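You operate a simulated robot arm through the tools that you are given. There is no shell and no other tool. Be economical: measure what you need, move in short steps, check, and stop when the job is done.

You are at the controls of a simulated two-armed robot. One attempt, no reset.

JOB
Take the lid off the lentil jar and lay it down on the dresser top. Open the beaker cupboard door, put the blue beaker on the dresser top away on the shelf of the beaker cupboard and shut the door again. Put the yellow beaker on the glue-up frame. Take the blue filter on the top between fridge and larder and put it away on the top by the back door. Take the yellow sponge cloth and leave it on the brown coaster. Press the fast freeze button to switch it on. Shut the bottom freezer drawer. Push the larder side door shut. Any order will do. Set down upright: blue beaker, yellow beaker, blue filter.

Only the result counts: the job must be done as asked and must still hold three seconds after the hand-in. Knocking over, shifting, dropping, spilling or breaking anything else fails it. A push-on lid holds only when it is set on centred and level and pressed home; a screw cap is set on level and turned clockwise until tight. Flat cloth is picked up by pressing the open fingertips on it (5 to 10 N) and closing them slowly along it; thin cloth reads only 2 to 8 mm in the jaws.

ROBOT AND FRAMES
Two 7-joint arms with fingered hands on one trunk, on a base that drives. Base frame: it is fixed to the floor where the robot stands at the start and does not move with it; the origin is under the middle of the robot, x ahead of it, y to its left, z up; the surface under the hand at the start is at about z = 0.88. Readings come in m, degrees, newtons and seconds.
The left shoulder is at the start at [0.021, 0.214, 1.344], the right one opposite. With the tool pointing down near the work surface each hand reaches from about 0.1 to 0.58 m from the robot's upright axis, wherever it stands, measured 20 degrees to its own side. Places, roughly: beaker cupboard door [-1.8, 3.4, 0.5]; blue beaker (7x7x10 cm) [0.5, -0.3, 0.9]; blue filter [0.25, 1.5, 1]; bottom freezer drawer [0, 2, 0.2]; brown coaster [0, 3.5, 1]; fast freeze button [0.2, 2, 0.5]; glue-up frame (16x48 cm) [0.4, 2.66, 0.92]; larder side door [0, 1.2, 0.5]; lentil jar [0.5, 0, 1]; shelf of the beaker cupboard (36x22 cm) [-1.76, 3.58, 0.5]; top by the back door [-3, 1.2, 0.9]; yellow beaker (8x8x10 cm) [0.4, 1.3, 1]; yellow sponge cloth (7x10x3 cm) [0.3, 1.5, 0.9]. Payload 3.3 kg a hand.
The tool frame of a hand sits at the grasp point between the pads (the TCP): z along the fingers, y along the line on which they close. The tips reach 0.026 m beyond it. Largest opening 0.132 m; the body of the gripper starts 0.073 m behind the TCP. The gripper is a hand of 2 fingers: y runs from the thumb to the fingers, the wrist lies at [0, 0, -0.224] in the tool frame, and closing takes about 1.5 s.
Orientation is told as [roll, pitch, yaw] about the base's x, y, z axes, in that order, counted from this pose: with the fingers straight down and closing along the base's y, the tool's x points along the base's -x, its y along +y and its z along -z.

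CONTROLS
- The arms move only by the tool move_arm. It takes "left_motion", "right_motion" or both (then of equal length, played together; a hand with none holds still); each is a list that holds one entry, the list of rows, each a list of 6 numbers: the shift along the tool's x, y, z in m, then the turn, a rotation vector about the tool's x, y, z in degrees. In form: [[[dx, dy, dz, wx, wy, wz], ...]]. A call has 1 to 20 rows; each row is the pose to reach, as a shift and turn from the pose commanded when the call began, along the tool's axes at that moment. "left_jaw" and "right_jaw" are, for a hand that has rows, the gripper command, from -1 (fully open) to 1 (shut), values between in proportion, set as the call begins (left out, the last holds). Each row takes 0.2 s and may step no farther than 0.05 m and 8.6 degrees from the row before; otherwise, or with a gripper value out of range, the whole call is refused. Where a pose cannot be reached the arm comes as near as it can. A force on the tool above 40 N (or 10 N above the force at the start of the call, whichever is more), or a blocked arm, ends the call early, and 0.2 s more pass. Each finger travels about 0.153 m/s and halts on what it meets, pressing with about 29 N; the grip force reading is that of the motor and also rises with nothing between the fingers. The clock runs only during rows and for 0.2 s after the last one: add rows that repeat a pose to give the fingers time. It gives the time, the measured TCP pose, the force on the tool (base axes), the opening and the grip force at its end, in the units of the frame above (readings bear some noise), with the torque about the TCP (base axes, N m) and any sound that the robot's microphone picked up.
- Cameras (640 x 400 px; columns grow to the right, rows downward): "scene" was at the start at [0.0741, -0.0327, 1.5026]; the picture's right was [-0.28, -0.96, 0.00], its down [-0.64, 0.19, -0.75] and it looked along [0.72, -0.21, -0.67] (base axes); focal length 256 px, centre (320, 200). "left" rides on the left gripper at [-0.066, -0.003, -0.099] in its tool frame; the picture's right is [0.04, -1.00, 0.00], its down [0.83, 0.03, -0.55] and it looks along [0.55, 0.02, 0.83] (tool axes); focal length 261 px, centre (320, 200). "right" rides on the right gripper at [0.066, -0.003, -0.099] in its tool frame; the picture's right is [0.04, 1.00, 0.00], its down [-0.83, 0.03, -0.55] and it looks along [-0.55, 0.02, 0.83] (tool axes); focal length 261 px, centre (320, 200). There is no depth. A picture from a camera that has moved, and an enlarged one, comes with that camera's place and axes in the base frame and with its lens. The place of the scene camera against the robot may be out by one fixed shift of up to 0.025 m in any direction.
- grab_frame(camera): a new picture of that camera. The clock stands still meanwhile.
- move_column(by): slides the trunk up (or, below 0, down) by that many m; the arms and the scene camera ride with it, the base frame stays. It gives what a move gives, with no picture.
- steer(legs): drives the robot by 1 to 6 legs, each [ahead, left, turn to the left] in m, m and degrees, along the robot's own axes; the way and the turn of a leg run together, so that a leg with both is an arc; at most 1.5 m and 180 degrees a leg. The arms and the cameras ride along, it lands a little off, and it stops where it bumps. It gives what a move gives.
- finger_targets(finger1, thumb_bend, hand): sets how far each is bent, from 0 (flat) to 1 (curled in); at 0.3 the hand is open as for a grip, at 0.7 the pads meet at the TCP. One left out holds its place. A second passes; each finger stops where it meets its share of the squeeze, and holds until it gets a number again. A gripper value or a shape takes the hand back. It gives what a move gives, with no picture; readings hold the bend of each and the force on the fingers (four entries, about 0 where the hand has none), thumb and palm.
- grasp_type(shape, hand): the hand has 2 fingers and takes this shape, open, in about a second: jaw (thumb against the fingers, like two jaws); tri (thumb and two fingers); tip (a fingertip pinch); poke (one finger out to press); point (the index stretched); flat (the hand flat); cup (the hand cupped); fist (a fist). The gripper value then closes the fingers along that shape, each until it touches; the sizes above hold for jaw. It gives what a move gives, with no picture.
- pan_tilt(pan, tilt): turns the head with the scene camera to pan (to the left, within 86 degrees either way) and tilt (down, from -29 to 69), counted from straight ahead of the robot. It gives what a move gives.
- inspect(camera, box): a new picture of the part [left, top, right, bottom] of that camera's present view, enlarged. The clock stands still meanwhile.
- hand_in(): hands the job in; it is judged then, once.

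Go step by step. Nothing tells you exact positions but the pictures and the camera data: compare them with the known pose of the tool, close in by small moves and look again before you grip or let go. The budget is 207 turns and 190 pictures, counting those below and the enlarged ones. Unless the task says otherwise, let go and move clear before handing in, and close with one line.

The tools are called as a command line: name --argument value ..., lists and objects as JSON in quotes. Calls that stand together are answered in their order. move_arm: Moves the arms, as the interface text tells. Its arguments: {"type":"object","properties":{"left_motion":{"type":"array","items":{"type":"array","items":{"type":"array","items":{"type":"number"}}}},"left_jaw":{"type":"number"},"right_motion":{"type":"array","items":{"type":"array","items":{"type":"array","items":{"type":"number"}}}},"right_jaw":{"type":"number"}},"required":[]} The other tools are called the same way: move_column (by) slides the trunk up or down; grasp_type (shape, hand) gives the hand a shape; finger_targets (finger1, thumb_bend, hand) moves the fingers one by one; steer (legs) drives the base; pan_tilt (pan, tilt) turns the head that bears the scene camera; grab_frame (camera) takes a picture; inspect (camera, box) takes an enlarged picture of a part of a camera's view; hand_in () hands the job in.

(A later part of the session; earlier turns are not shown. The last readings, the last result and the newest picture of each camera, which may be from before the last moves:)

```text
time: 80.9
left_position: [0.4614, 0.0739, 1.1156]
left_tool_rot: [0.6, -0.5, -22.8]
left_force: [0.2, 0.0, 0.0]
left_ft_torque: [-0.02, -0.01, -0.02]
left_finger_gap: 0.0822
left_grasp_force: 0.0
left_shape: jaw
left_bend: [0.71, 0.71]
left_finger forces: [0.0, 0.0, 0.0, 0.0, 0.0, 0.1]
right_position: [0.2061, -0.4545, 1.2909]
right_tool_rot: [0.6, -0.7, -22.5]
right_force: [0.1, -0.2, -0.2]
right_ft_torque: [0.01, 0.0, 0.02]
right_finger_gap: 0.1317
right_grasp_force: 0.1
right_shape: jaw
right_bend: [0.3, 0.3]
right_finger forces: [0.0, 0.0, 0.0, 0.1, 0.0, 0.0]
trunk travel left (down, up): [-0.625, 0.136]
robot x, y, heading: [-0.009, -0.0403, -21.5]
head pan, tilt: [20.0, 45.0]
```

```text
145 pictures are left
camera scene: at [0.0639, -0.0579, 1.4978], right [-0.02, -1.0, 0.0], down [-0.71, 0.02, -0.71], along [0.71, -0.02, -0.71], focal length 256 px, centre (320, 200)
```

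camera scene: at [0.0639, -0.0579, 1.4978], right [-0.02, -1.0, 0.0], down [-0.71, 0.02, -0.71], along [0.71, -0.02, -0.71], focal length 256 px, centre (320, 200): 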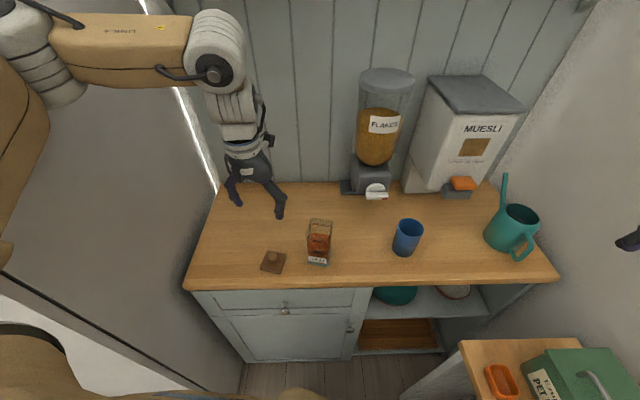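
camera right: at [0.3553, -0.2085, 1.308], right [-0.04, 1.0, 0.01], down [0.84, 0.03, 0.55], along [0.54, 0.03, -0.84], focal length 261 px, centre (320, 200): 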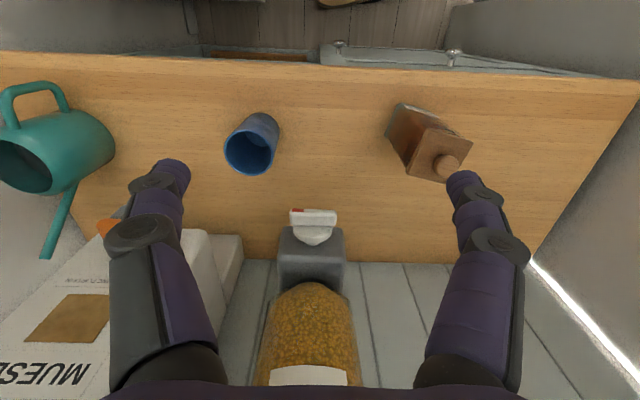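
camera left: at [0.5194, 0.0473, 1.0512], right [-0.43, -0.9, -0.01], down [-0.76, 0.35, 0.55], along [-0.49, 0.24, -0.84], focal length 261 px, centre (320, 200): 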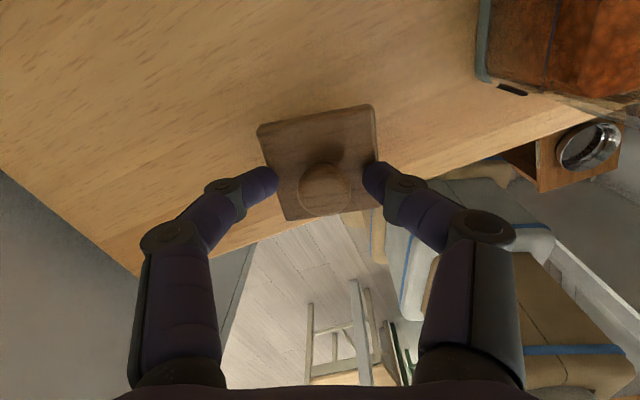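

The lid lies on the dresser beside the jar. Next, the blue beaker with the right hand: back off, straighten, tuck the left hand, then come in with about a 12° left heading.

steer --legs '[[-0.272, -0.128, 0], [0, 0, 21.5]]'

move_arm --left_motion '[[[0.03, 0, -0.03, 0, 0, 0], [0.06, 0, -0.06, 0, 0, 0], [0.09, -0.02, -0.09, 0, 0, 0], [0.12, -0.03, -0.12, 0, 0, 0], [0.15, -0.05, -0.14, 0, 0, 0], [0.18, -0.07, -0.14, 0, 0, 0], [0.18, -0.07, -0.14, 0, 0, 0]]]'

steer --legs '[[0.33, -0.03, 0], [0, 0, 12]]'

pan_tilt --pan -25 --tilt 45

grab_frame --camera "right"

grab_frame --camera "scene"

```text
time: 84.0
left_position: [0.0875, 0.2208, 1.1143]
left_tool_rot: [0.6, -0.5, -1.2]
left_force: [0.6, 0.7, -0.5]
left_ft_torque: [-0.03, -0.01, -0.01]
left_finger_gap: 0.0823
left_grasp_force: 0.0
left_shape: jaw
left_bend: [0.71, 0.71]
left_finger forces: [0.0, 0.0, 0.0, 0.1, 0.0, 0.0]
right_position: [0.0451, -0.3663, 1.2909]
right_tool_rot: [0.6, -0.7, -0.9]
right_force: [-0.2, 0.6, -0.2]
right_ft_torque: [0.03, 0.0, 0.0]
right_finger_gap: 0.132
right_grasp_force: 0.0
right_shape: jaw
right_bend: [0.3, 0.3]
right_finger forces: [0.0, 0.0, 0.0, 0.0, 0.0, 0.1]
trunk travel left (down, up): [-0.625, 0.136]
robot x, y, heading: [-0.3066, -0.0619, 0.2]
head pan, tilt: [20.0, 45.0]
```

```text
time: 85.7
left_position: [-0.0965, 0.1521, 1.2518]
left_tool_rot: [0.6, -0.5, -1.4]
left_force: [-0.5, -0.4, -0.2]
left_ft_torque: [-0.02, 0.02, -0.01]
left_finger_gap: 0.0823
left_grasp_force: 0.1
left_shape: jaw
left_bend: [0.71, 0.71]
left_finger forces: [0.0, 0.0, 0.0, 0.0, 0.0, 0.2]
right_position: [0.0455, -0.3657, 1.2906]
right_tool_rot: [0.5, -0.7, -1.0]
right_force: [0.6, -1.2, 0.6]
right_ft_torque: [-0.02, 0.0, 0.05]
right_finger_gap: 0.1323
right_grasp_force: 0.1
right_shape: jaw
right_bend: [0.3, 0.3]
right_finger forces: [0.1, 0.0, 0.1, 0.1, 0.1, 0.0]
trunk travel left (down, up): [-0.625, 0.136]
robot x, y, heading: [-0.3142, -0.0628, 0.1]
head pan, tilt: [20.0, 45.0]
```

```text
time: 87.8
left_position: [0.1863, 0.1269, 1.258]
left_tool_rot: [0.3, -2.1, 0.0]
left_force: [-1.4, 0.0, -0.1]
left_ft_torque: [-0.02, -0.01, 0.01]
left_finger_gap: 0.0822
left_grasp_force: 0.1
left_shape: jaw
left_bend: [0.71, 0.71]
left_finger forces: [0.0, 0.0, 0.0, 0.0, 0.0, 0.0]
right_position: [0.3343, -0.3895, 1.2968]
right_tool_rot: [0.6, -1.7, -0.2]
right_force: [-0.3, 0.2, -0.6]
right_ft_torque: [0.03, 0.01, -0.01]
right_finger_gap: 0.1322
right_grasp_force: 0.0
right_shape: jaw
right_bend: [0.3, 0.3]
right_finger forces: [0.0, 0.1, 0.1, 0.0, 0.1, 0.1]
trunk travel left (down, up): [-0.625, 0.136]
robot x, y, heading: [-0.0059, -0.0891, 1.0]
head pan, tilt: [20.0, 45.0]
stopped in leg 1: the robot was blocked; the commanded pose is now the measured one
```

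```text
time: 88.9
left_position: [0.1859, 0.1275, 1.2576]
left_tool_rot: [0.3, -2.0, -0.3]
left_force: [0.7, -0.6, 0.1]
left_ft_torque: [-0.02, 0.0, 0.03]
left_finger_gap: 0.0822
left_grasp_force: 0.1
left_shape: jaw
left_bend: [0.71, 0.71]
left_finger forces: [0.0, 0.0, 0.0, 0.0, 0.0, 0.0]
right_position: [0.3324, -0.3895, 1.2973]
right_tool_rot: [0.7, -2.0, -0.4]
right_force: [0.2, -1.0, 0.3]
right_ft_torque: [-0.03, 0.03, 0.01]
right_finger_gap: 0.1319
right_grasp_force: 0.1
right_shape: jaw
right_bend: [0.3, 0.3]
right_finger forces: [0.0, 0.0, 0.1, 0.0, 0.0, 0.0]
trunk travel left (down, up): [-0.625, 0.136]
robot x, y, heading: [-0.0002, -0.0882, 0.7]
head pan, tilt: [-25.0, 45.0]
```

```text
144 pictures are left
camera right: at [0.2648, -0.3923, 1.3941], right [-0.04, 1.0, 0.01], down [0.81, 0.02, 0.58], along [0.58, 0.03, -0.81], focal length 261 px, centre (320, 200)
```

right: 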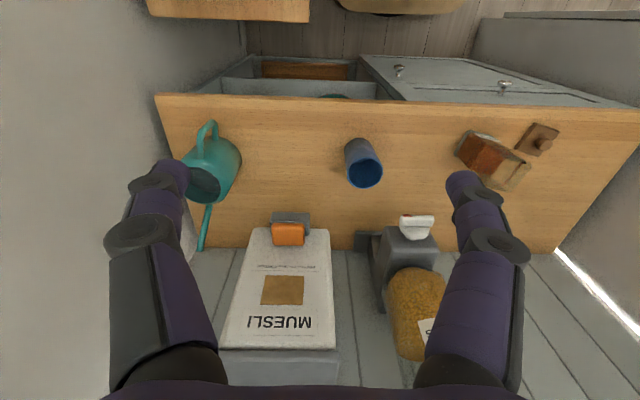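

```text
143 pictures are left
camera scene: at [0.0402, -0.1316, 1.4993], right [-0.41, -0.91, -0.01], down [-0.63, 0.29, -0.72], along [0.66, -0.29, -0.69], focal length 256 px, centre (320, 200)
```

scene: 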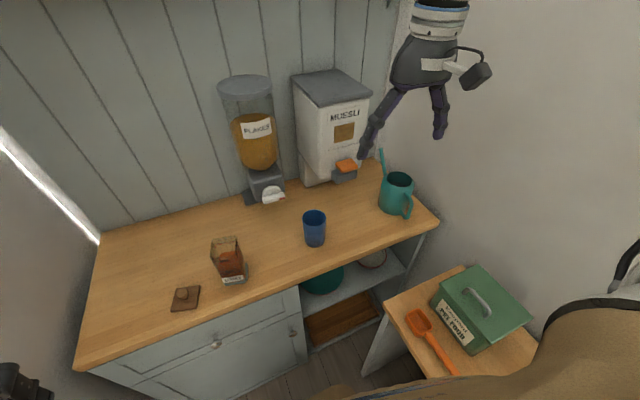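

The beaker is at about [0.49, -0.30]. The drive was blocked, probably by the left elbow on the cabinet front. I'll back off 4 cm and turn left so the beaker falls in the right hand's zone.

steer --legs '[[-0.04, 0, 0], [0, 0, 15]]'

grab_frame --camera "right"

```text
time: 90.6
left_position: [0.1048, 0.1734, 1.2542]
left_tool_rot: [0.4, -0.8, 14.5]
left_force: [-0.2, -0.6, 0.2]
left_ft_torque: [0.01, -0.01, 0.02]
left_finger_gap: 0.0821
left_grasp_force: 0.0
left_shape: jaw
left_bend: [0.71, 0.71]
left_finger forces: [0.1, 0.0, 0.0, 0.1, 0.1, 0.0]
right_position: [0.38, -0.2875, 1.2911]
right_tool_rot: [0.6, -0.7, 14.6]
right_force: [0.8, 0.2, -0.1]
right_ft_torque: [-0.01, 0.03, -0.01]
right_finger_gap: 0.1318
right_grasp_force: 0.0
right_shape: jaw
right_bend: [0.3, 0.3]
right_finger forces: [0.1, 0.1, 0.0, 0.0, 0.0, 0.0]
trunk travel left (down, up): [-0.625, 0.136]
robot x, y, heading: [-0.0377, -0.0907, 15.8]
head pan, tilt: [-25.0, 45.0]
```

```text
142 pictures are left
camera right: at [0.3174, -0.3085, 1.3886], right [-0.29, 0.96, 0.01], down [0.79, 0.23, 0.56], along [0.54, 0.17, -0.83], focal length 261 px, centre (320, 200)
```

right: 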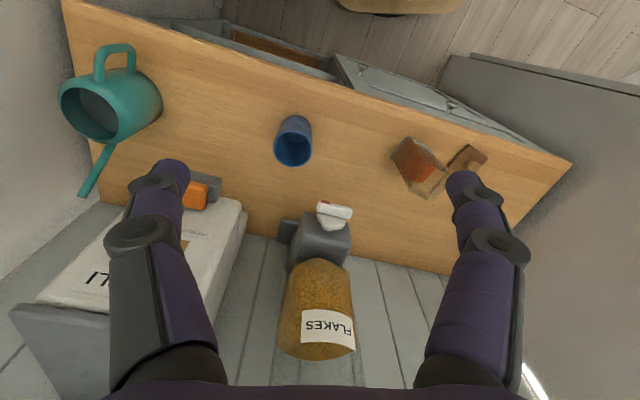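

The beaker rim is at about [0.498, -0.298, 0.98]. I'll move the right hand above it and down to z≈1.06.

move_arm --right_motion '[[[-0.03, -0.01, 0.02, 0, 0, 0], [-0.06, -0.02, 0.04, 0, 0, 0], [-0.09, -0.03, 0.07, 0, 0, 0], [-0.112, -0.04, 0.1, 0, 0, 0], [-0.112, -0.04, 0.14, 0, 0, 0], [-0.112, -0.04, 0.18, 0, 0, 0], [-0.112, -0.04, 0.22, 0, 0, 0], [-0.112, -0.04, 0.231, 0, 0, 0]]]'

grab_frame --camera "right"

grab_frame --camera "scene"

```text
time: 92.4
left_position: [0.1063, 0.1738, 1.2529]
left_tool_rot: [0.3, -0.7, 14.5]
left_force: [-0.1, 0.2, -0.4]
left_ft_torque: [-0.03, 0.03, -0.01]
left_finger_gap: 0.0823
left_grasp_force: 0.0
left_shape: jaw
left_bend: [0.71, 0.71]
left_finger forces: [0.0, 0.1, 0.1, 0.0, 0.1, 0.0]
right_position: [0.4882, -0.306, 1.0642]
right_tool_rot: [0.7, -0.9, 14.4]
right_force: [0.6, -1.5, 0.4]
right_ft_torque: [0.01, 0.01, 0.02]
right_finger_gap: 0.1321
right_grasp_force: 0.1
right_shape: jaw
right_bend: [0.3, 0.3]
right_finger forces: [0.0, 0.0, 0.1, 0.0, 0.1, 0.0]
right hand out of reach, approached as far as the arm can: row 2, 3, 4, 5, 6, 7, 8
trunk travel left (down, up): [-0.625, 0.136]
robot x, y, heading: [-0.0393, -0.0859, 15.7]
head pan, tilt: [-25.0, 45.0]
```

```text
141 pictures are left
camera right: at [0.4252, -0.3263, 1.1618], right [-0.29, 0.96, 0.01], down [0.79, 0.23, 0.57], along [0.54, 0.17, -0.82], focal length 261 px, centre (320, 200)
```

right: 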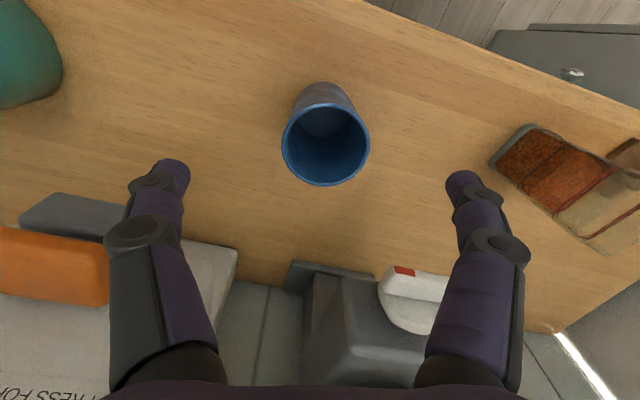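

```text
140 pictures are left
camera scene: at [0.0325, -0.1091, 1.4978], right [-0.16, -0.99, 0.0], down [-0.7, 0.12, -0.71], along [0.7, -0.12, -0.71], focal length 256 px, centre (320, 200)
```

scene: 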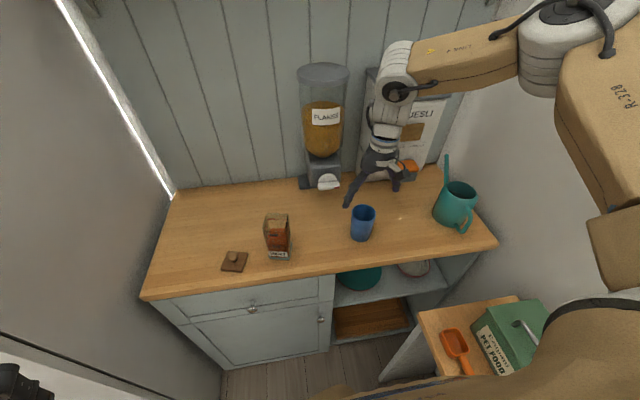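

Well placed; fine-tune by about 1 cm and go down around the beaker.

move_arm --right_motion '[[[-0.01, 0.005, 0.02, 0, 0, 0], [-0.01, 0.005, 0.05, 0, 0, 0], [-0.01, 0.005, 0.08, 0, 0, 0], [-0.01, 0.005, 0.11, 0, 0, 0], [-0.01, 0.005, 0.122, 0, 0, 0], [-0.01, 0.005, 0.122, 0, 0, 0]]]'

grab_frame --camera "right"

```text
time: 93.8
left_position: [0.105, 0.1724, 1.253]
left_tool_rot: [0.2, -0.7, 14.5]
left_force: [0.3, 0.0, -0.4]
left_ft_torque: [-0.06, 0.02, 0.02]
left_finger_gap: 0.0823
left_grasp_force: 0.0
left_shape: jaw
left_bend: [0.71, 0.71]
left_finger forces: [0.0, 0.0, 0.0, 0.0, 0.0, 0.0]
right_position: [0.4611, -0.3318, 1.0004]
right_tool_rot: [0.7, -0.8, 14.5]
right_force: [0.5, -0.1, 0.2]
right_ft_torque: [0.03, 0.0, 0.01]
right_finger_gap: 0.1322
right_grasp_force: 0.1
right_shape: jaw
right_bend: [0.3, 0.3]
right_finger forces: [0.0, 0.0, 0.1, 0.0, 0.0, 0.0]
right hand out of reach, approached as far as the arm can: row 1, 2, 3, 4, 5, 6
trunk travel left (down, up): [-0.625, 0.136]
robot x, y, heading: [-0.041, -0.0897, 15.3]
head pan, tilt: [-25.0, 45.0]
```

```text
139 pictures are left
camera right: at [0.399, -0.3515, 1.0983], right [-0.29, 0.96, 0.01], down [0.79, 0.23, 0.57], along [0.54, 0.17, -0.82], focal length 261 px, centre (320, 200)
```

right: 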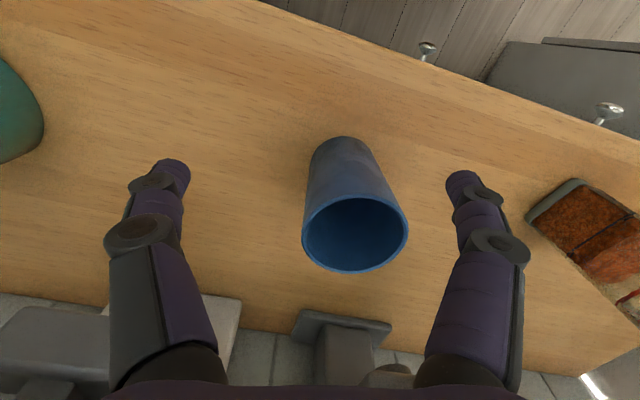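

At this depth the arm is pulled outward; it reaches better when the hand is higher relative to the shoulder. I'll raise the hand, lower the trunk 0.16 m, and approach again.

move_arm --right_motion '[[[0, 0, -0.04, 0, 0, 0], [0, 0, -0.08, 0, 0, 0], [0, 0, -0.12, 0, 0, 0], [0, 0, -0.16, 0, 0, 0], [0, 0, -0.2, 0, 0, 0], [-0.02, 0.02, -0.24, 0, 0, 0], [-0.02, 0.02, -0.24, 0, 0, 0]]]'

move_column --by -0.16

pan_tilt --pan -45 --tilt 35

grab_frame --camera "scene"

```text
time: 95.4
left_position: [0.1041, 0.1725, 1.2539]
left_tool_rot: [0.4, -0.8, 14.6]
left_force: [0.0, -0.7, 0.2]
left_ft_torque: [0.02, -0.01, 0.03]
left_finger_gap: 0.0824
left_grasp_force: 0.0
left_shape: jaw
left_bend: [0.71, 0.71]
left_finger forces: [0.1, 0.0, 0.1, 0.0, 0.1, 0.0]
right_position: [0.464, -0.3188, 1.2324]
right_tool_rot: [0.8, -1.1, 14.5]
right_force: [-0.4, -0.3, -0.2]
right_ft_torque: [0.05, -0.04, 0.04]
right_finger_gap: 0.1321
right_grasp_force: 0.0
right_shape: jaw
right_bend: [0.3, 0.3]
right_finger forces: [0.0, 0.1, 0.1, 0.0, 0.1, 0.0]
right hand out of reach, approached as far as the arm can: row 6, 7
trunk travel left (down, up): [-0.625, 0.136]
robot x, y, heading: [-0.04, -0.0923, 15.7]
head pan, tilt: [-25.0, 45.0]
```

```text
time: 97.3
left_position: [0.1054, 0.1735, 1.094]
left_tool_rot: [0.3, -0.8, 14.5]
left_force: [0.4, 0.2, 0.6]
left_ft_torque: [0.0, 0.02, 0.03]
left_finger_gap: 0.0824
left_grasp_force: 0.1
left_shape: jaw
left_bend: [0.71, 0.71]
left_finger forces: [0.0, 0.1, 0.0, 0.0, 0.0, 0.1]
right_position: [0.4602, -0.3209, 1.0728]
right_tool_rot: [0.5, -0.8, 14.4]
right_force: [0.8, -0.3, 0.5]
right_ft_torque: [0.0, 0.02, 0.02]
right_finger_gap: 0.132
right_grasp_force: 0.2
right_shape: jaw
right_bend: [0.3, 0.3]
right_finger forces: [0.0, 0.0, 0.0, 0.0, 0.0, 0.0]
trunk travel left (down, up): [-0.465, 0.296]
robot x, y, heading: [-0.0416, -0.0901, 15.6]
head pan, tilt: [-25.0, 45.0]
```

```text
time: 98.1
left_position: [0.1059, 0.1736, 1.0928]
left_tool_rot: [0.3, -0.7, 14.5]
left_force: [0.5, 0.1, -0.4]
left_ft_torque: [0.01, 0.01, 0.02]
left_finger_gap: 0.0822
left_grasp_force: 0.1
left_shape: jaw
left_bend: [0.71, 0.71]
left_finger forces: [0.0, 0.0, 0.0, 0.0, 0.0, 0.1]
right_position: [0.4596, -0.3204, 1.0723]
right_tool_rot: [0.6, -0.8, 14.5]
right_force: [-0.2, -0.2, -0.4]
right_ft_torque: [-0.01, 0.03, 0.02]
right_finger_gap: 0.1321
right_grasp_force: 0.0
right_shape: jaw
right_bend: [0.3, 0.3]
right_finger forces: [0.1, 0.0, 0.1, 0.0, 0.0, 0.0]
trunk travel left (down, up): [-0.465, 0.296]
robot x, y, heading: [-0.0397, -0.0885, 15.6]
head pan, tilt: [-45.0, 35.0]
```

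```text
138 pictures are left
camera scene: at [0.0366, -0.1367, 1.3523], right [-0.49, -0.87, 0.0], down [-0.5, 0.28, -0.82], along [0.71, -0.4, -0.57], focal length 256 px, centre (320, 200)
```

scene: 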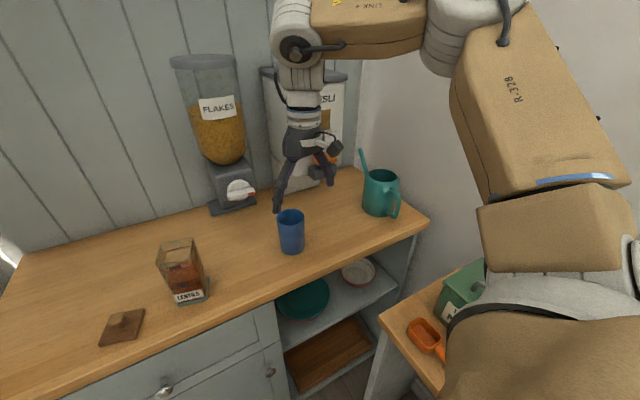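

The elbow clears the watering can. Now over the beaker again.

move_arm --right_motion '[[[-0.02, 0.006, 0, 0, 0, 0], [-0.04, 0.012, 0, 0, 0, 0], [-0.04, 0.012, 0.03, 0, 0, 0], [-0.04, 0.012, 0.03, 0, 0, 0]]]'

grab_frame --camera "right"

```text
time: 99.1
left_position: [0.1045, 0.1735, 1.0941]
left_tool_rot: [0.3, -0.8, 14.5]
left_force: [0.0, -1.0, 0.5]
left_ft_torque: [0.0, -0.02, -0.01]
left_finger_gap: 0.082
left_grasp_force: 0.0
left_shape: jaw
left_bend: [0.71, 0.71]
left_finger forces: [0.0, 0.1, 0.0, 0.0, 0.0, 0.0]
right_position: [0.4823, -0.3097, 1.0401]
right_tool_rot: [0.7, -1.0, 14.5]
right_force: [1.0, -0.7, -0.6]
right_ft_torque: [-0.04, 0.0, -0.02]
right_finger_gap: 0.1321
right_grasp_force: 0.2
right_shape: jaw
right_bend: [0.3, 0.3]
right_finger forces: [0.0, 0.0, 0.0, 0.0, 0.0, 0.0]
right hand out of reach, approached as far as the arm can: row 1, 2, 3, 4
trunk travel left (down, up): [-0.465, 0.296]
robot x, y, heading: [-0.0375, -0.0893, 15.5]
head pan, tilt: [-45.0, 35.0]
```

```text
137 pictures are left
camera right: at [0.4192, -0.3291, 1.1379], right [-0.29, 0.96, 0.01], down [0.79, 0.23, 0.57], along [0.54, 0.17, -0.82], focal length 261 px, centre (320, 200)
```

right: 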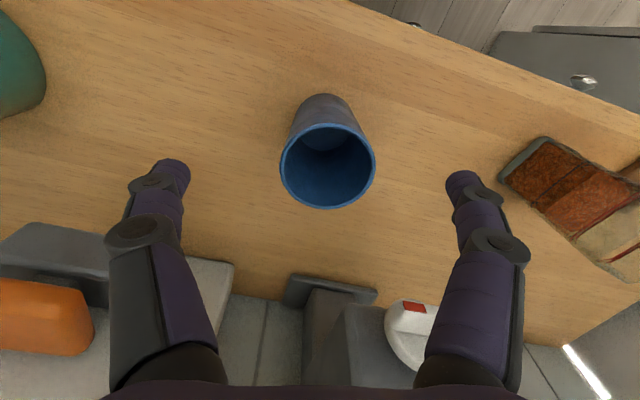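

I'm about 1.5 cm short at the reach limit. I'll nudge the base ahead 4 cm and re-check.

steer --legs '[[0.04, -0.01, 0]]'

move_arm --right_motion '[[[0.02, 0, 0, 0, 0, 0], [0.022, 0.005, 0.02, 0, 0, 0], [0.022, 0.005, 0.04, 0, 0, 0], [0.022, 0.005, 0.04, 0, 0, 0]]]'

grab_frame --camera "right"

```text
time: 100.0
left_position: [0.1485, 0.1743, 1.0936]
left_tool_rot: [0.4, -0.6, 14.4]
left_force: [0.4, 0.6, -0.6]
left_ft_torque: [0.01, 0.04, 0.0]
left_finger_gap: 0.0822
left_grasp_force: 0.1
left_shape: jaw
left_bend: [0.71, 0.71]
left_finger forces: [0.0, 0.1, 0.0, 0.0, 0.1, 0.0]
right_position: [0.5257, -0.3074, 1.0384]
right_tool_rot: [0.9, -0.8, 14.4]
right_force: [1.2, 0.5, 0.0]
right_ft_torque: [0.0, 0.03, 0.0]
right_finger_gap: 0.132
right_grasp_force: 0.1
right_shape: jaw
right_bend: [0.3, 0.3]
right_finger forces: [0.0, 0.0, 0.0, 0.0, 0.0, 0.0]
trunk travel left (down, up): [-0.465, 0.296]
robot x, y, heading: [0.004, -0.0904, 15.3]
head pan, tilt: [-45.0, 35.0]
```

```text
time: 101.0
left_position: [0.1481, 0.1738, 1.0926]
left_tool_rot: [0.4, -0.8, 14.5]
left_force: [0.2, 0.5, -0.5]
left_ft_torque: [0.01, 0.0, -0.03]
left_finger_gap: 0.0821
left_grasp_force: 0.1
left_shape: jaw
left_bend: [0.71, 0.71]
left_finger forces: [0.0, 0.0, 0.1, 0.1, 0.0, 0.0]
right_position: [0.5037, -0.3084, 1.0007]
right_tool_rot: [0.6, -1.0, 14.4]
right_force: [0.5, 0.2, 1.1]
right_ft_torque: [0.01, 0.01, 0.0]
right_finger_gap: 0.1321
right_grasp_force: 0.1
right_shape: jaw
right_bend: [0.3, 0.3]
right_finger forces: [0.1, 0.1, 0.0, 0.0, 0.1, 0.0]
trunk travel left (down, up): [-0.465, 0.296]
robot x, y, heading: [-0.001, -0.0871, 15.7]
head pan, tilt: [-45.0, 35.0]
```

```text
136 pictures are left
camera right: at [0.4395, -0.328, 1.0979], right [-0.29, 0.96, 0.01], down [0.79, 0.23, 0.57], along [0.54, 0.17, -0.82], focal length 261 px, centre (320, 200)
```

right: 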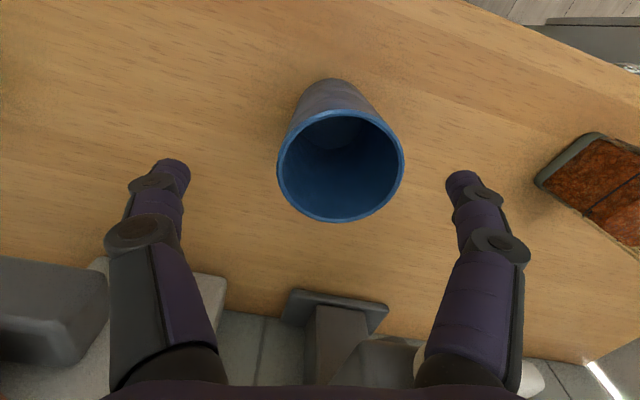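

Beaker centre [0.495, -0.300]. I'll adjust slightly, descend and close.

move_arm --right_motion '[[[0.006, 0.01, 0, 0, 0, 0], [0.006, 0.01, 0.03, 0, 0, 0], [0.006, 0.01, 0.06, 0, 0, 0], [0.006, 0.01, 0.065, 0, 0, 0], [0.006, 0.01, 0.065, 0, 0, 0]]]'

grab_frame --camera "right"

```text
time: 102.2
left_position: [0.1467, 0.174, 1.0936]
left_tool_rot: [0.3, -0.7, 14.5]
left_force: [0.4, 0.9, -0.6]
left_ft_torque: [-0.02, 0.01, -0.01]
left_finger_gap: 0.0822
left_grasp_force: 0.0
left_shape: jaw
left_bend: [0.71, 0.71]
left_finger forces: [0.0, 0.1, 0.1, 0.0, 0.1, 0.0]
right_position: [0.4934, -0.2989, 0.9344]
right_tool_rot: [0.8, -1.0, 14.5]
right_force: [0.2, -0.2, 0.1]
right_ft_torque: [0.0, -0.03, 0.01]
right_finger_gap: 0.1321
right_grasp_force: 0.0
right_shape: jaw
right_bend: [0.3, 0.3]
right_finger forces: [0.0, 0.0, 0.0, 0.1, 0.1, 0.1]
trunk travel left (down, up): [-0.465, 0.296]
robot x, y, heading: [0.0004, -0.0883, 15.5]
head pan, tilt: [-45.0, 35.0]
```

```text
135 pictures are left
camera right: at [0.4302, -0.3192, 1.0321], right [-0.29, 0.96, 0.01], down [0.79, 0.23, 0.57], along [0.54, 0.17, -0.82], focal length 261 px, centre (320, 200)
```

right: 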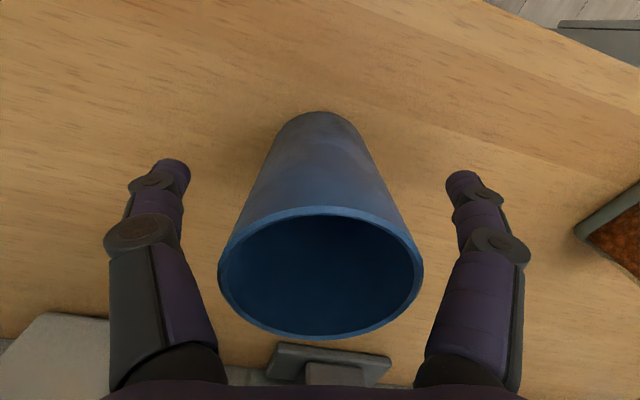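

Centred. Closing now and lifting a little.

move_arm --right_motion '[[[0, 0, 0, 0, 0, 0], [0, 0, 0, 0, 0, 0], [0, 0, 0, 0, 0, 0], [0, 0, 0, 0, 0, 0], [0, 0, 0, 0, 0, 0], [0, 0, 0, 0, 0, 0], [0, 0, 0, 0, 0, 0], [0, 0, -0.02, 0, 0, 0], [0, 0, -0.05, 0, 0, 0], [0, 0, -0.05, 0, 0, 0]]]' --right_jaw 1

grab_frame --camera "right"

```text
time: 104.4
left_position: [0.1476, 0.1735, 1.0945]
left_tool_rot: [0.3, -0.8, 14.5]
left_force: [0.1, 0.3, -0.3]
left_ft_torque: [-0.03, -0.04, 0.01]
left_finger_gap: 0.0822
left_grasp_force: 0.1
left_shape: jaw
left_bend: [0.71, 0.71]
left_finger forces: [0.0, 0.0, 0.0, 0.0, 0.0, 0.0]
right_position: [0.4913, -0.3, 0.9873]
right_tool_rot: [0.7, -1.0, 14.5]
right_force: [0.9, -0.4, -0.3]
right_ft_torque: [0.0, 0.02, 0.0]
right_finger_gap: 0.0503
right_grasp_force: 29.2
right_shape: jaw
right_bend: [0.73, 0.7]
right_finger forces: [24.7, 0.0, 0.1, 0.0, 24.4, 0.0]
trunk travel left (down, up): [-0.465, 0.296]
robot x, y, heading: [0.0008, -0.088, 15.8]
head pan, tilt: [-45.0, 35.0]
```

```text
134 pictures are left
camera right: at [0.4288, -0.32, 1.0837], right [-0.29, 0.96, 0.01], down [0.79, 0.23, 0.57], along [0.54, 0.17, -0.82], focal length 261 px, centre (320, 200)
```

right: 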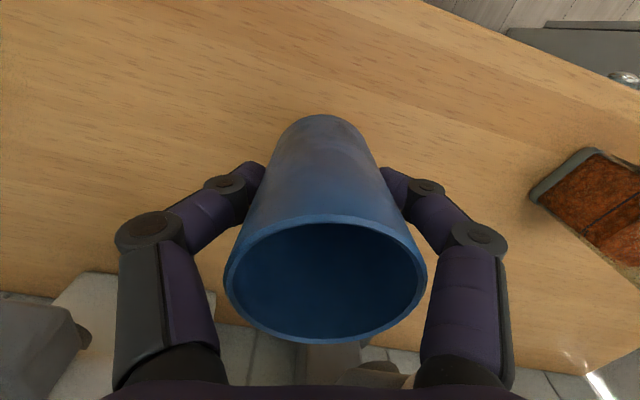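

The beaker is held. I'll raise it, back out into the open and turn left to survey the rest of the kitchen.

move_arm --right_motion '[[[0, 0, -0.04, 0, 0, 0], [0, 0, -0.08, 0, 0, 0], [0, 0, -0.12, 0, 0, 0], [0, 0, -0.12, 0, 0, 0]]]'

steer --legs '[[-0.385, 0.1, 0], [0, 0, 35]]'

pan_tilt --pan 20 --tilt 20

grab_frame --camera "scene"

pan_tilt --pan 80 --tilt 20

grab_frame --camera "scene"

```text
time: 105.4
left_position: [0.1478, 0.1743, 1.0923]
left_tool_rot: [0.4, -0.6, 14.5]
left_force: [0.6, -0.5, -0.2]
left_ft_torque: [-0.02, -0.02, 0.0]
left_finger_gap: 0.0823
left_grasp_force: 0.0
left_shape: jaw
left_bend: [0.71, 0.71]
left_finger forces: [0.0, 0.1, 0.0, 0.0, 0.0, 0.0]
right_position: [0.4838, -0.3057, 1.0982]
right_tool_rot: [0.9, -1.1, 14.5]
right_force: [0.4, -0.7, -0.3]
right_ft_torque: [0.01, 0.02, 0.02]
right_finger_gap: 0.0436
right_grasp_force: 29.7
right_shape: jaw
right_bend: [0.75, 0.71]
right_finger forces: [20.5, 0.1, 0.1, 0.0, 20.4, 0.1]
right hand out of reach, approached as far as the arm can: row 3, 4
trunk travel left (down, up): [-0.465, 0.296]
robot x, y, heading: [0.0004, -0.0879, 15.8]
head pan, tilt: [-45.0, 35.0]
```

```text
time: 109.6
left_position: [-0.4401, 0.1959, 1.0929]
left_tool_rot: [0.3, -0.8, 50.3]
left_force: [-0.1, -0.8, 0.0]
left_ft_torque: [0.07, 0.01, 0.03]
left_finger_gap: 0.082
left_grasp_force: 0.1
left_shape: jaw
left_bend: [0.71, 0.71]
left_finger forces: [0.0, 0.1, 0.0, 0.0, 0.0, 0.0]
right_position: [0.1138, 0.0037, 1.0982]
right_tool_rot: [0.9, -1.1, 50.2]
right_force: [-0.2, 0.2, 0.0]
right_ft_torque: [-0.04, 0.01, 0.0]
right_finger_gap: 0.0435
right_grasp_force: 29.1
right_shape: jaw
right_bend: [0.75, 0.71]
right_finger forces: [20.2, 0.1, 0.0, 0.0, 20.4, 0.0]
trunk travel left (down, up): [-0.465, 0.296]
robot x, y, heading: [-0.4042, -0.0997, 51.4]
head pan, tilt: [-45.0, 35.0]
```

```text
time: 111.0
left_position: [-0.441, 0.197, 1.0926]
left_tool_rot: [0.4, -0.7, 50.4]
left_force: [-0.2, -0.9, 0.4]
left_ft_torque: [-0.01, -0.01, -0.02]
left_finger_gap: 0.0825
left_grasp_force: 0.1
left_shape: jaw
left_bend: [0.71, 0.71]
left_finger forces: [0.0, 0.0, 0.1, 0.0, 0.1, 0.0]
right_position: [0.1146, 0.0042, 1.0971]
right_tool_rot: [0.8, -1.2, 50.3]
right_force: [0.4, -0.4, -0.9]
right_ft_torque: [-0.03, 0.0, -0.01]
right_finger_gap: 0.0435
right_grasp_force: 29.0
right_shape: jaw
right_bend: [0.75, 0.71]
right_finger forces: [20.3, 0.0, 0.0, 0.0, 20.4, 0.0]
trunk travel left (down, up): [-0.465, 0.296]
robot x, y, heading: [-0.4061, -0.103, 51.3]
head pan, tilt: [20.0, 20.0]
```

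```text
133 pictures are left
camera scene: at [-0.3813, -0.0084, 1.3762], right [0.95, -0.32, 0.0], down [-0.11, -0.32, -0.94], along [0.3, 0.89, -0.34], focal length 256 px, centre (320, 200)
```

scene: 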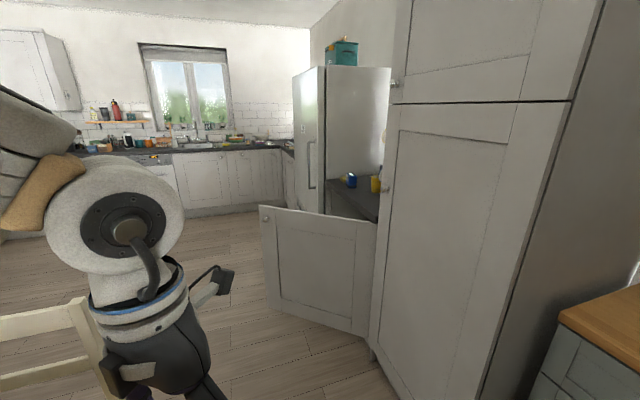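

```text
time: 112.3
left_position: [-0.4407, 0.1961, 1.0938]
left_tool_rot: [0.4, -0.7, 50.3]
left_force: [0.0, -0.1, -0.3]
left_ft_torque: [0.04, 0.0, 0.0]
left_finger_gap: 0.0821
left_grasp_force: 0.0
left_shape: jaw
left_bend: [0.71, 0.71]
left_finger forces: [0.0, 0.0, 0.0, 0.1, 0.0, 0.1]
right_position: [0.1151, 0.0032, 1.098]
right_tool_rot: [1.0, -1.2, 50.3]
right_force: [0.8, -0.3, -0.3]
right_ft_torque: [-0.06, 0.0, 0.02]
right_finger_gap: 0.0433
right_grasp_force: 28.8
right_shape: jaw
right_bend: [0.75, 0.71]
right_finger forces: [20.3, 0.0, 0.0, 0.0, 20.3, 0.0]
trunk travel left (down, up): [-0.465, 0.296]
robot x, y, heading: [-0.4052, -0.1042, 51.6]
head pan, tilt: [80.0, 20.0]
```

```text
132 pictures are left
camera scene: at [-0.4726, -0.0268, 1.3762], right [0.75, 0.66, 0.0], down [0.23, -0.26, -0.94], along [-0.62, 0.7, -0.34], focal length 256 px, centre (320, 200)
```

scene: 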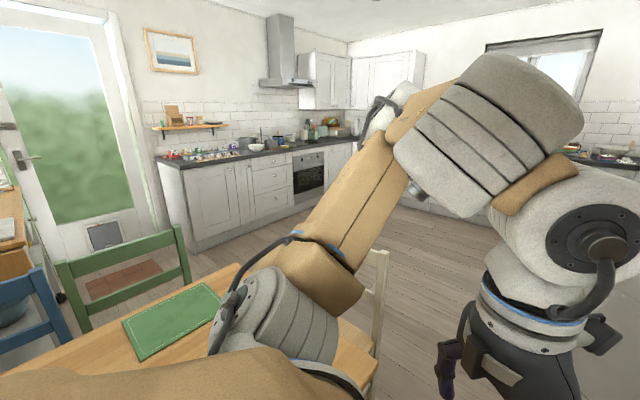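

I see the low larder side door standing open from a hinge near [0.27, 1.0] to [-0.22, 1.47], with the fridge beyond and the counters under the window and by the back door. I'll check the beaker grip, then go to push that door shut with the left hand.

grab_frame --camera "right"

pan_tilt --pan 10 --tilt 35

grab_frame --camera "scene"

```text
131 pictures are left
camera right: at [0.0748, -0.0509, 1.1949], right [-0.8, 0.61, 0.01], down [0.5, 0.65, 0.57], along [0.34, 0.46, -0.82], focal length 261 px, centre (320, 200)
```

right: 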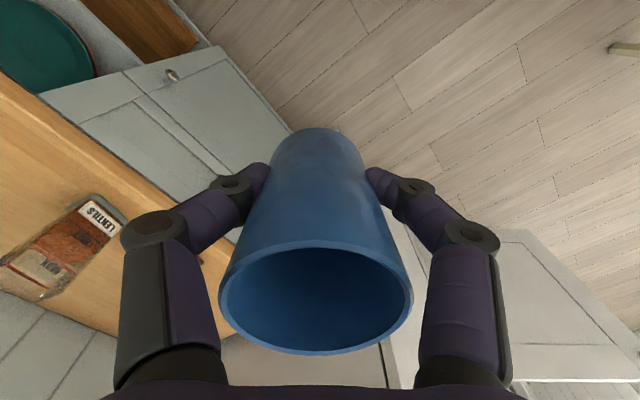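

```text
time: 113.7
left_position: [-0.4404, 0.1957, 1.0953]
left_tool_rot: [0.3, -0.7, 50.3]
left_force: [-0.4, 0.0, 0.5]
left_ft_torque: [-0.03, 0.0, -0.03]
left_finger_gap: 0.0822
left_grasp_force: 0.1
left_shape: jaw
left_bend: [0.71, 0.71]
left_finger forces: [0.0, 0.1, 0.1, 0.0, 0.0, 0.0]
right_position: [0.1127, 0.0037, 1.0987]
right_tool_rot: [0.9, -1.2, 50.4]
right_force: [-0.1, -0.3, 0.0]
right_ft_torque: [0.0, 0.0, 0.02]
right_finger_gap: 0.0435
right_grasp_force: 29.1
right_shape: jaw
right_bend: [0.75, 0.71]
right_finger forces: [20.2, 0.0, 0.0, 0.0, 20.2, 0.0]
trunk travel left (down, up): [-0.465, 0.296]
robot x, y, heading: [-0.4055, -0.1051, 51.2]
head pan, tilt: [10.0, 35.0]
```

```text
130 pictures are left
camera scene: at [-0.369, -0.0193, 1.3524], right [0.88, -0.48, 0.0], down [-0.27, -0.5, -0.82], along [0.39, 0.72, -0.57], focal length 256 px, centre (320, 200)
```

scene: 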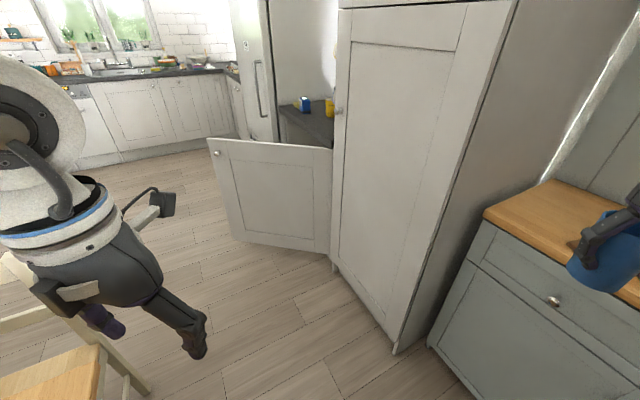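

The beaker is secure. I'll drive to about [-0.5, 0.9], face +x (heading 0) and lower the trunk to prepare the left hand to push the door.

steer --legs '[[0.714, 0.707, 0], [0, 0, -51]]'

move_column --by -0.3

pan_tilt --pan 35 --tilt 30

grab_frame --camera "scene"

```text
time: 121.0
left_position: [-0.303, 1.1063, 1.094]
left_tool_rot: [0.5, -0.7, 1.2]
left_force: [0.2, 0.2, -0.1]
left_ft_torque: [0.02, -0.02, 0.0]
left_finger_gap: 0.0822
left_grasp_force: 0.0
left_shape: jaw
left_bend: [0.71, 0.71]
left_finger forces: [0.0, 0.0, 0.0, 0.0, 0.0, 0.0]
right_position: [-0.0867, 0.5611, 1.0991]
right_tool_rot: [0.9, -1.2, 1.1]
right_force: [0.0, 0.0, -0.7]
right_ft_torque: [-0.01, 0.0, -0.02]
right_finger_gap: 0.0428
right_grasp_force: 29.8
right_shape: jaw
right_bend: [0.75, 0.71]
right_finger forces: [19.6, 0.0, 0.0, 0.0, 20.3, 0.0]
trunk travel left (down, up): [-0.465, 0.296]
robot x, y, heading: [-0.5072, 0.885, 2.2]
head pan, tilt: [10.0, 35.0]
```

```text
time: 124.0
left_position: [-0.2872, 1.1053, 0.7619]
left_tool_rot: [0.1, 8.7, 1.3]
left_force: [-0.4, -0.4, 0.2]
left_ft_torque: [0.0, 0.0, 0.0]
left_finger_gap: 0.0822
left_grasp_force: 0.1
left_shape: jaw
left_bend: [0.71, 0.71]
left_finger forces: [0.0, 0.0, 0.1, 0.0, 0.1, 0.0]
right_position: [-0.0863, 0.5619, 0.7982]
right_tool_rot: [0.8, -1.2, 1.3]
right_force: [-0.2, 0.2, -1.0]
right_ft_torque: [-0.02, 0.0, 0.0]
right_finger_gap: 0.0427
right_grasp_force: 29.0
right_shape: jaw
right_bend: [0.75, 0.71]
right_finger forces: [19.7, 0.1, 0.1, 0.0, 20.3, 0.1]
trunk travel left (down, up): [-0.165, 0.596]
robot x, y, heading: [-0.5069, 0.8805, 2.3]
head pan, tilt: [10.0, 35.0]
```

```text
time: 124.9
left_position: [-0.287, 1.107, 0.7613]
left_tool_rot: [0.2, 8.9, 1.3]
left_force: [-0.9, -0.5, 0.3]
left_ft_torque: [-0.04, -0.01, -0.02]
left_finger_gap: 0.0822
left_grasp_force: 0.0
left_shape: jaw
left_bend: [0.71, 0.71]
left_finger forces: [0.0, 0.1, 0.0, 0.0, 0.0, 0.0]
right_position: [-0.0869, 0.5614, 0.7983]
right_tool_rot: [0.9, -1.2, 1.2]
right_force: [-0.1, 0.1, -0.8]
right_ft_torque: [0.01, -0.02, 0.03]
right_finger_gap: 0.0424
right_grasp_force: 28.8
right_shape: jaw
right_bend: [0.75, 0.71]
right_finger forces: [19.7, 0.0, 0.0, 0.0, 20.2, 0.0]
trunk travel left (down, up): [-0.165, 0.596]
robot x, y, heading: [-0.5066, 0.8844, 2.3]
head pan, tilt: [35.0, 30.0]
```

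```text
129 pictures are left
camera scene: at [-0.3719, 0.9327, 1.0556], right [0.61, -0.8, 0.0], down [-0.4, -0.3, -0.87], along [0.69, 0.52, -0.5], focal length 256 px, centre (320, 200)
```

scene: 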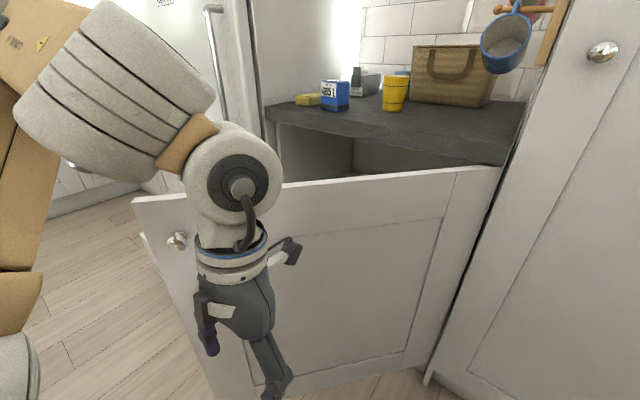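

The left hand is just on the robot's side of the open door. I'll lower it a bit and push the door by driving diagonally ahead-left.

move_arm --left_motion '[[[0, 0, 0.03, 0, 0, 0], [0, 0, 0.06, 0, 0, 0], [0, 0, 0.08, 0, 0, 0]]]'

steer --legs '[[0.15, 0.15, 0]]'

grab_frame --camera "scene"

grab_frame --camera "right"

```text
time: 125.7
left_position: [-0.2711, 1.0961, 0.6857]
left_tool_rot: [0.1, 8.7, 1.4]
left_force: [-0.5, -0.5, -0.1]
left_ft_torque: [-0.01, -0.01, -0.04]
left_finger_gap: 0.0826
left_grasp_force: 0.0
left_shape: jaw
left_bend: [0.71, 0.71]
left_finger forces: [0.0, 0.1, 0.0, 0.0, 0.0, 0.0]
left hand out of reach, approached as far as the arm can: row 1, 2, 3
right_position: [-0.0877, 0.5597, 0.799]
right_tool_rot: [0.9, -1.2, 1.3]
right_force: [-0.2, -0.9, -0.8]
right_ft_torque: [0.02, 0.0, -0.01]
right_finger_gap: 0.0425
right_grasp_force: 29.2
right_shape: jaw
right_bend: [0.75, 0.71]
right_finger forces: [19.7, 0.1, 0.0, 0.0, 20.4, 0.1]
trunk travel left (down, up): [-0.165, 0.596]
robot x, y, heading: [-0.5074, 0.8848, 2.5]
head pan, tilt: [35.0, 30.0]
```

```text
time: 127.4
left_position: [-0.1221, 1.2482, 0.6861]
left_tool_rot: [0.2, 8.9, 0.9]
left_force: [0.0, 0.4, 0.2]
left_ft_torque: [-0.04, 0.03, -0.02]
left_finger_gap: 0.082
left_grasp_force: 0.0
left_shape: jaw
left_bend: [0.71, 0.71]
left_finger forces: [0.1, 0.1, 0.0, 0.0, 0.0, 0.0]
right_position: [0.0596, 0.7138, 0.7981]
right_tool_rot: [0.9, -1.2, 0.8]
right_force: [-1.1, -0.5, -1.0]
right_ft_torque: [-0.01, 0.01, -0.03]
right_finger_gap: 0.0423
right_grasp_force: 28.8
right_shape: jaw
right_bend: [0.75, 0.71]
right_finger forces: [19.7, 0.0, 0.0, 0.0, 20.3, 0.0]
trunk travel left (down, up): [-0.165, 0.596]
robot x, y, heading: [-0.3573, 1.0396, 1.9]
head pan, tilt: [35.0, 30.0]
```

```text
128 pictures are left
camera scene: at [-0.2247, 1.0874, 1.0556], right [0.6, -0.8, 0.0], down [-0.4, -0.3, -0.87], along [0.69, 0.52, -0.5], focal length 256 px, centre (320, 200)
```

scene: 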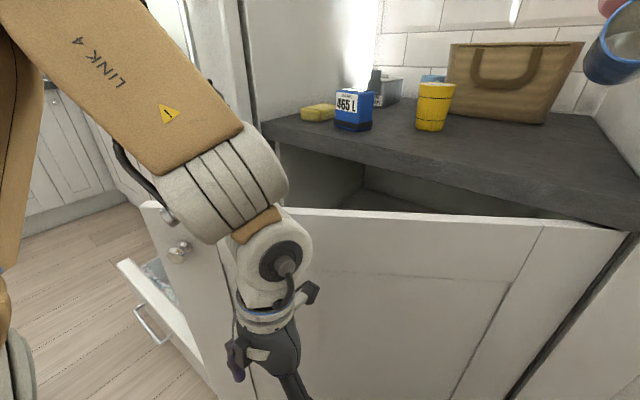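

```text
127 pictures are left
camera right: at [-0.0076, 0.7094, 0.8949], right [-0.06, 1.0, 0.01], down [0.82, 0.04, 0.57], along [0.57, 0.04, -0.82], focal length 261 px, centre (320, 200)
```

right: 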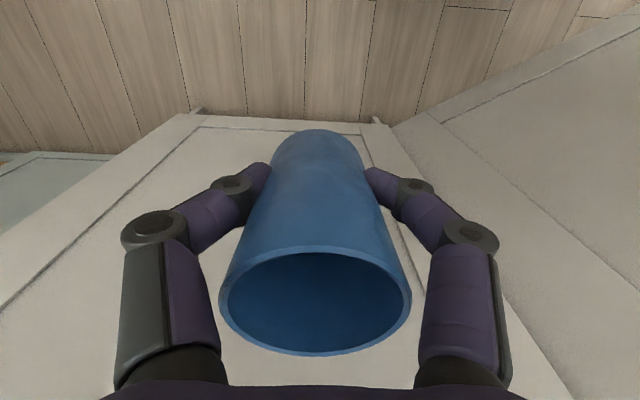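

Contact is just beginning. Continue pushing, mostly leftward along with ahead.

steer --legs '[[0.1, 0.12, 0]]'

grab_frame --camera "scene"

```text
time: 128.8
left_position: [-0.0236, 1.3725, 0.686]
left_tool_rot: [0.3, 8.9, 1.0]
left_force: [-0.3, -0.9, -0.1]
left_ft_torque: [-0.01, 0.01, 0.0]
left_finger_gap: 0.0827
left_grasp_force: 0.1
left_shape: jaw
left_bend: [0.71, 0.71]
left_finger forces: [0.0, 0.0, 0.0, 0.0, 0.0, 0.0]
right_position: [0.158, 0.838, 0.7988]
right_tool_rot: [0.8, -1.2, 1.0]
right_force: [0.4, 0.8, 0.1]
right_ft_torque: [0.02, 0.0, 0.01]
right_finger_gap: 0.0426
right_grasp_force: 28.5
right_shape: jaw
right_bend: [0.75, 0.71]
right_finger forces: [19.7, 0.0, 0.1, 0.1, 20.3, 0.0]
trunk travel left (down, up): [-0.165, 0.596]
robot x, y, heading: [-0.2599, 1.1599, 2.1]
head pan, tilt: [35.0, 30.0]
```

```text
126 pictures are left
camera scene: at [-0.1264, 1.2111, 1.0556], right [0.6, -0.8, 0.0], down [-0.4, -0.3, -0.87], along [0.69, 0.52, -0.5], focal length 256 px, centre (320, 200)
```

scene: 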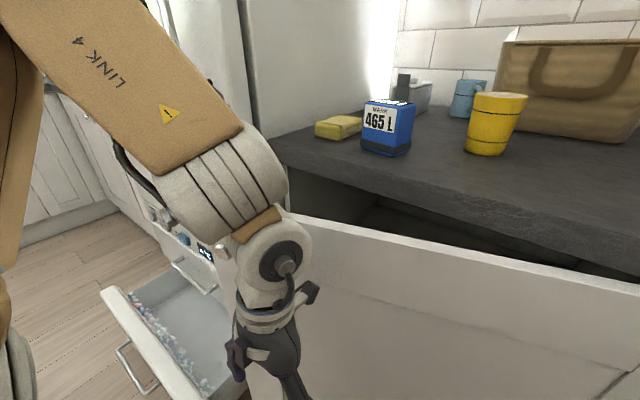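

The door is moving. Now I'll extend the left arm forward to push it the rest of the way.

move_arm --left_motion '[[[-0.03, 0.01, 0, 0, 0, 0], [-0.06, 0.02, 0, 0, 0, 0], [-0.09, 0.03, 0, 0, 0, 0], [-0.12, 0.04, 0, 0, 0, 0], [-0.15, 0.05, 0, 0, 0, 0], [-0.18, 0.06, 0, 0, 0, 0], [-0.21, 0.06, 0, 0, 0, 0], [-0.23, 0.06, 0, 0, 0, 0]]]'

grab_frame --camera "scene"

```text
time: 130.2
left_position: [0.1364, 1.4304, 0.6593]
left_tool_rot: [0.1, 9.9, 0.4]
left_force: [-10.8, -2.9, 0.7]
left_ft_torque: [0.23, -1.26, -0.26]
left_finger_gap: 0.0826
left_grasp_force: 0.1
left_shape: jaw
left_bend: [0.71, 0.71]
left_finger forces: [0.0, 0.0, 0.0, 0.1, 0.0, 0.1]
right_position: [0.1558, 0.8377, 0.7979]
right_tool_rot: [0.9, -1.3, 1.0]
right_force: [-0.9, 0.5, -0.7]
right_ft_torque: [-0.01, 0.0, -0.04]
right_finger_gap: 0.0425
right_grasp_force: 29.1
right_shape: jaw
right_bend: [0.75, 0.71]
right_finger forces: [19.7, 0.1, 0.0, 0.0, 20.3, 0.0]
trunk travel left (down, up): [-0.165, 0.596]
robot x, y, heading: [-0.2595, 1.1634, 1.8]
head pan, tilt: [35.0, 30.0]
stopped in row 6 (left hand): the force on the tool passed its limit at 77 N (the readings are from after the stop); the commanded pose is now the measured one
```

```text
125 pictures are left
camera scene: at [-0.1274, 1.211, 1.0558], right [0.6, -0.8, 0.0], down [-0.4, -0.3, -0.87], along [0.69, 0.52, -0.5], focal length 256 px, centre (320, 200)
```

scene: 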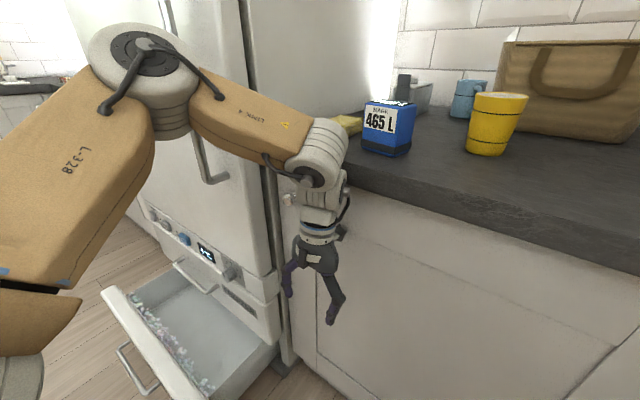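

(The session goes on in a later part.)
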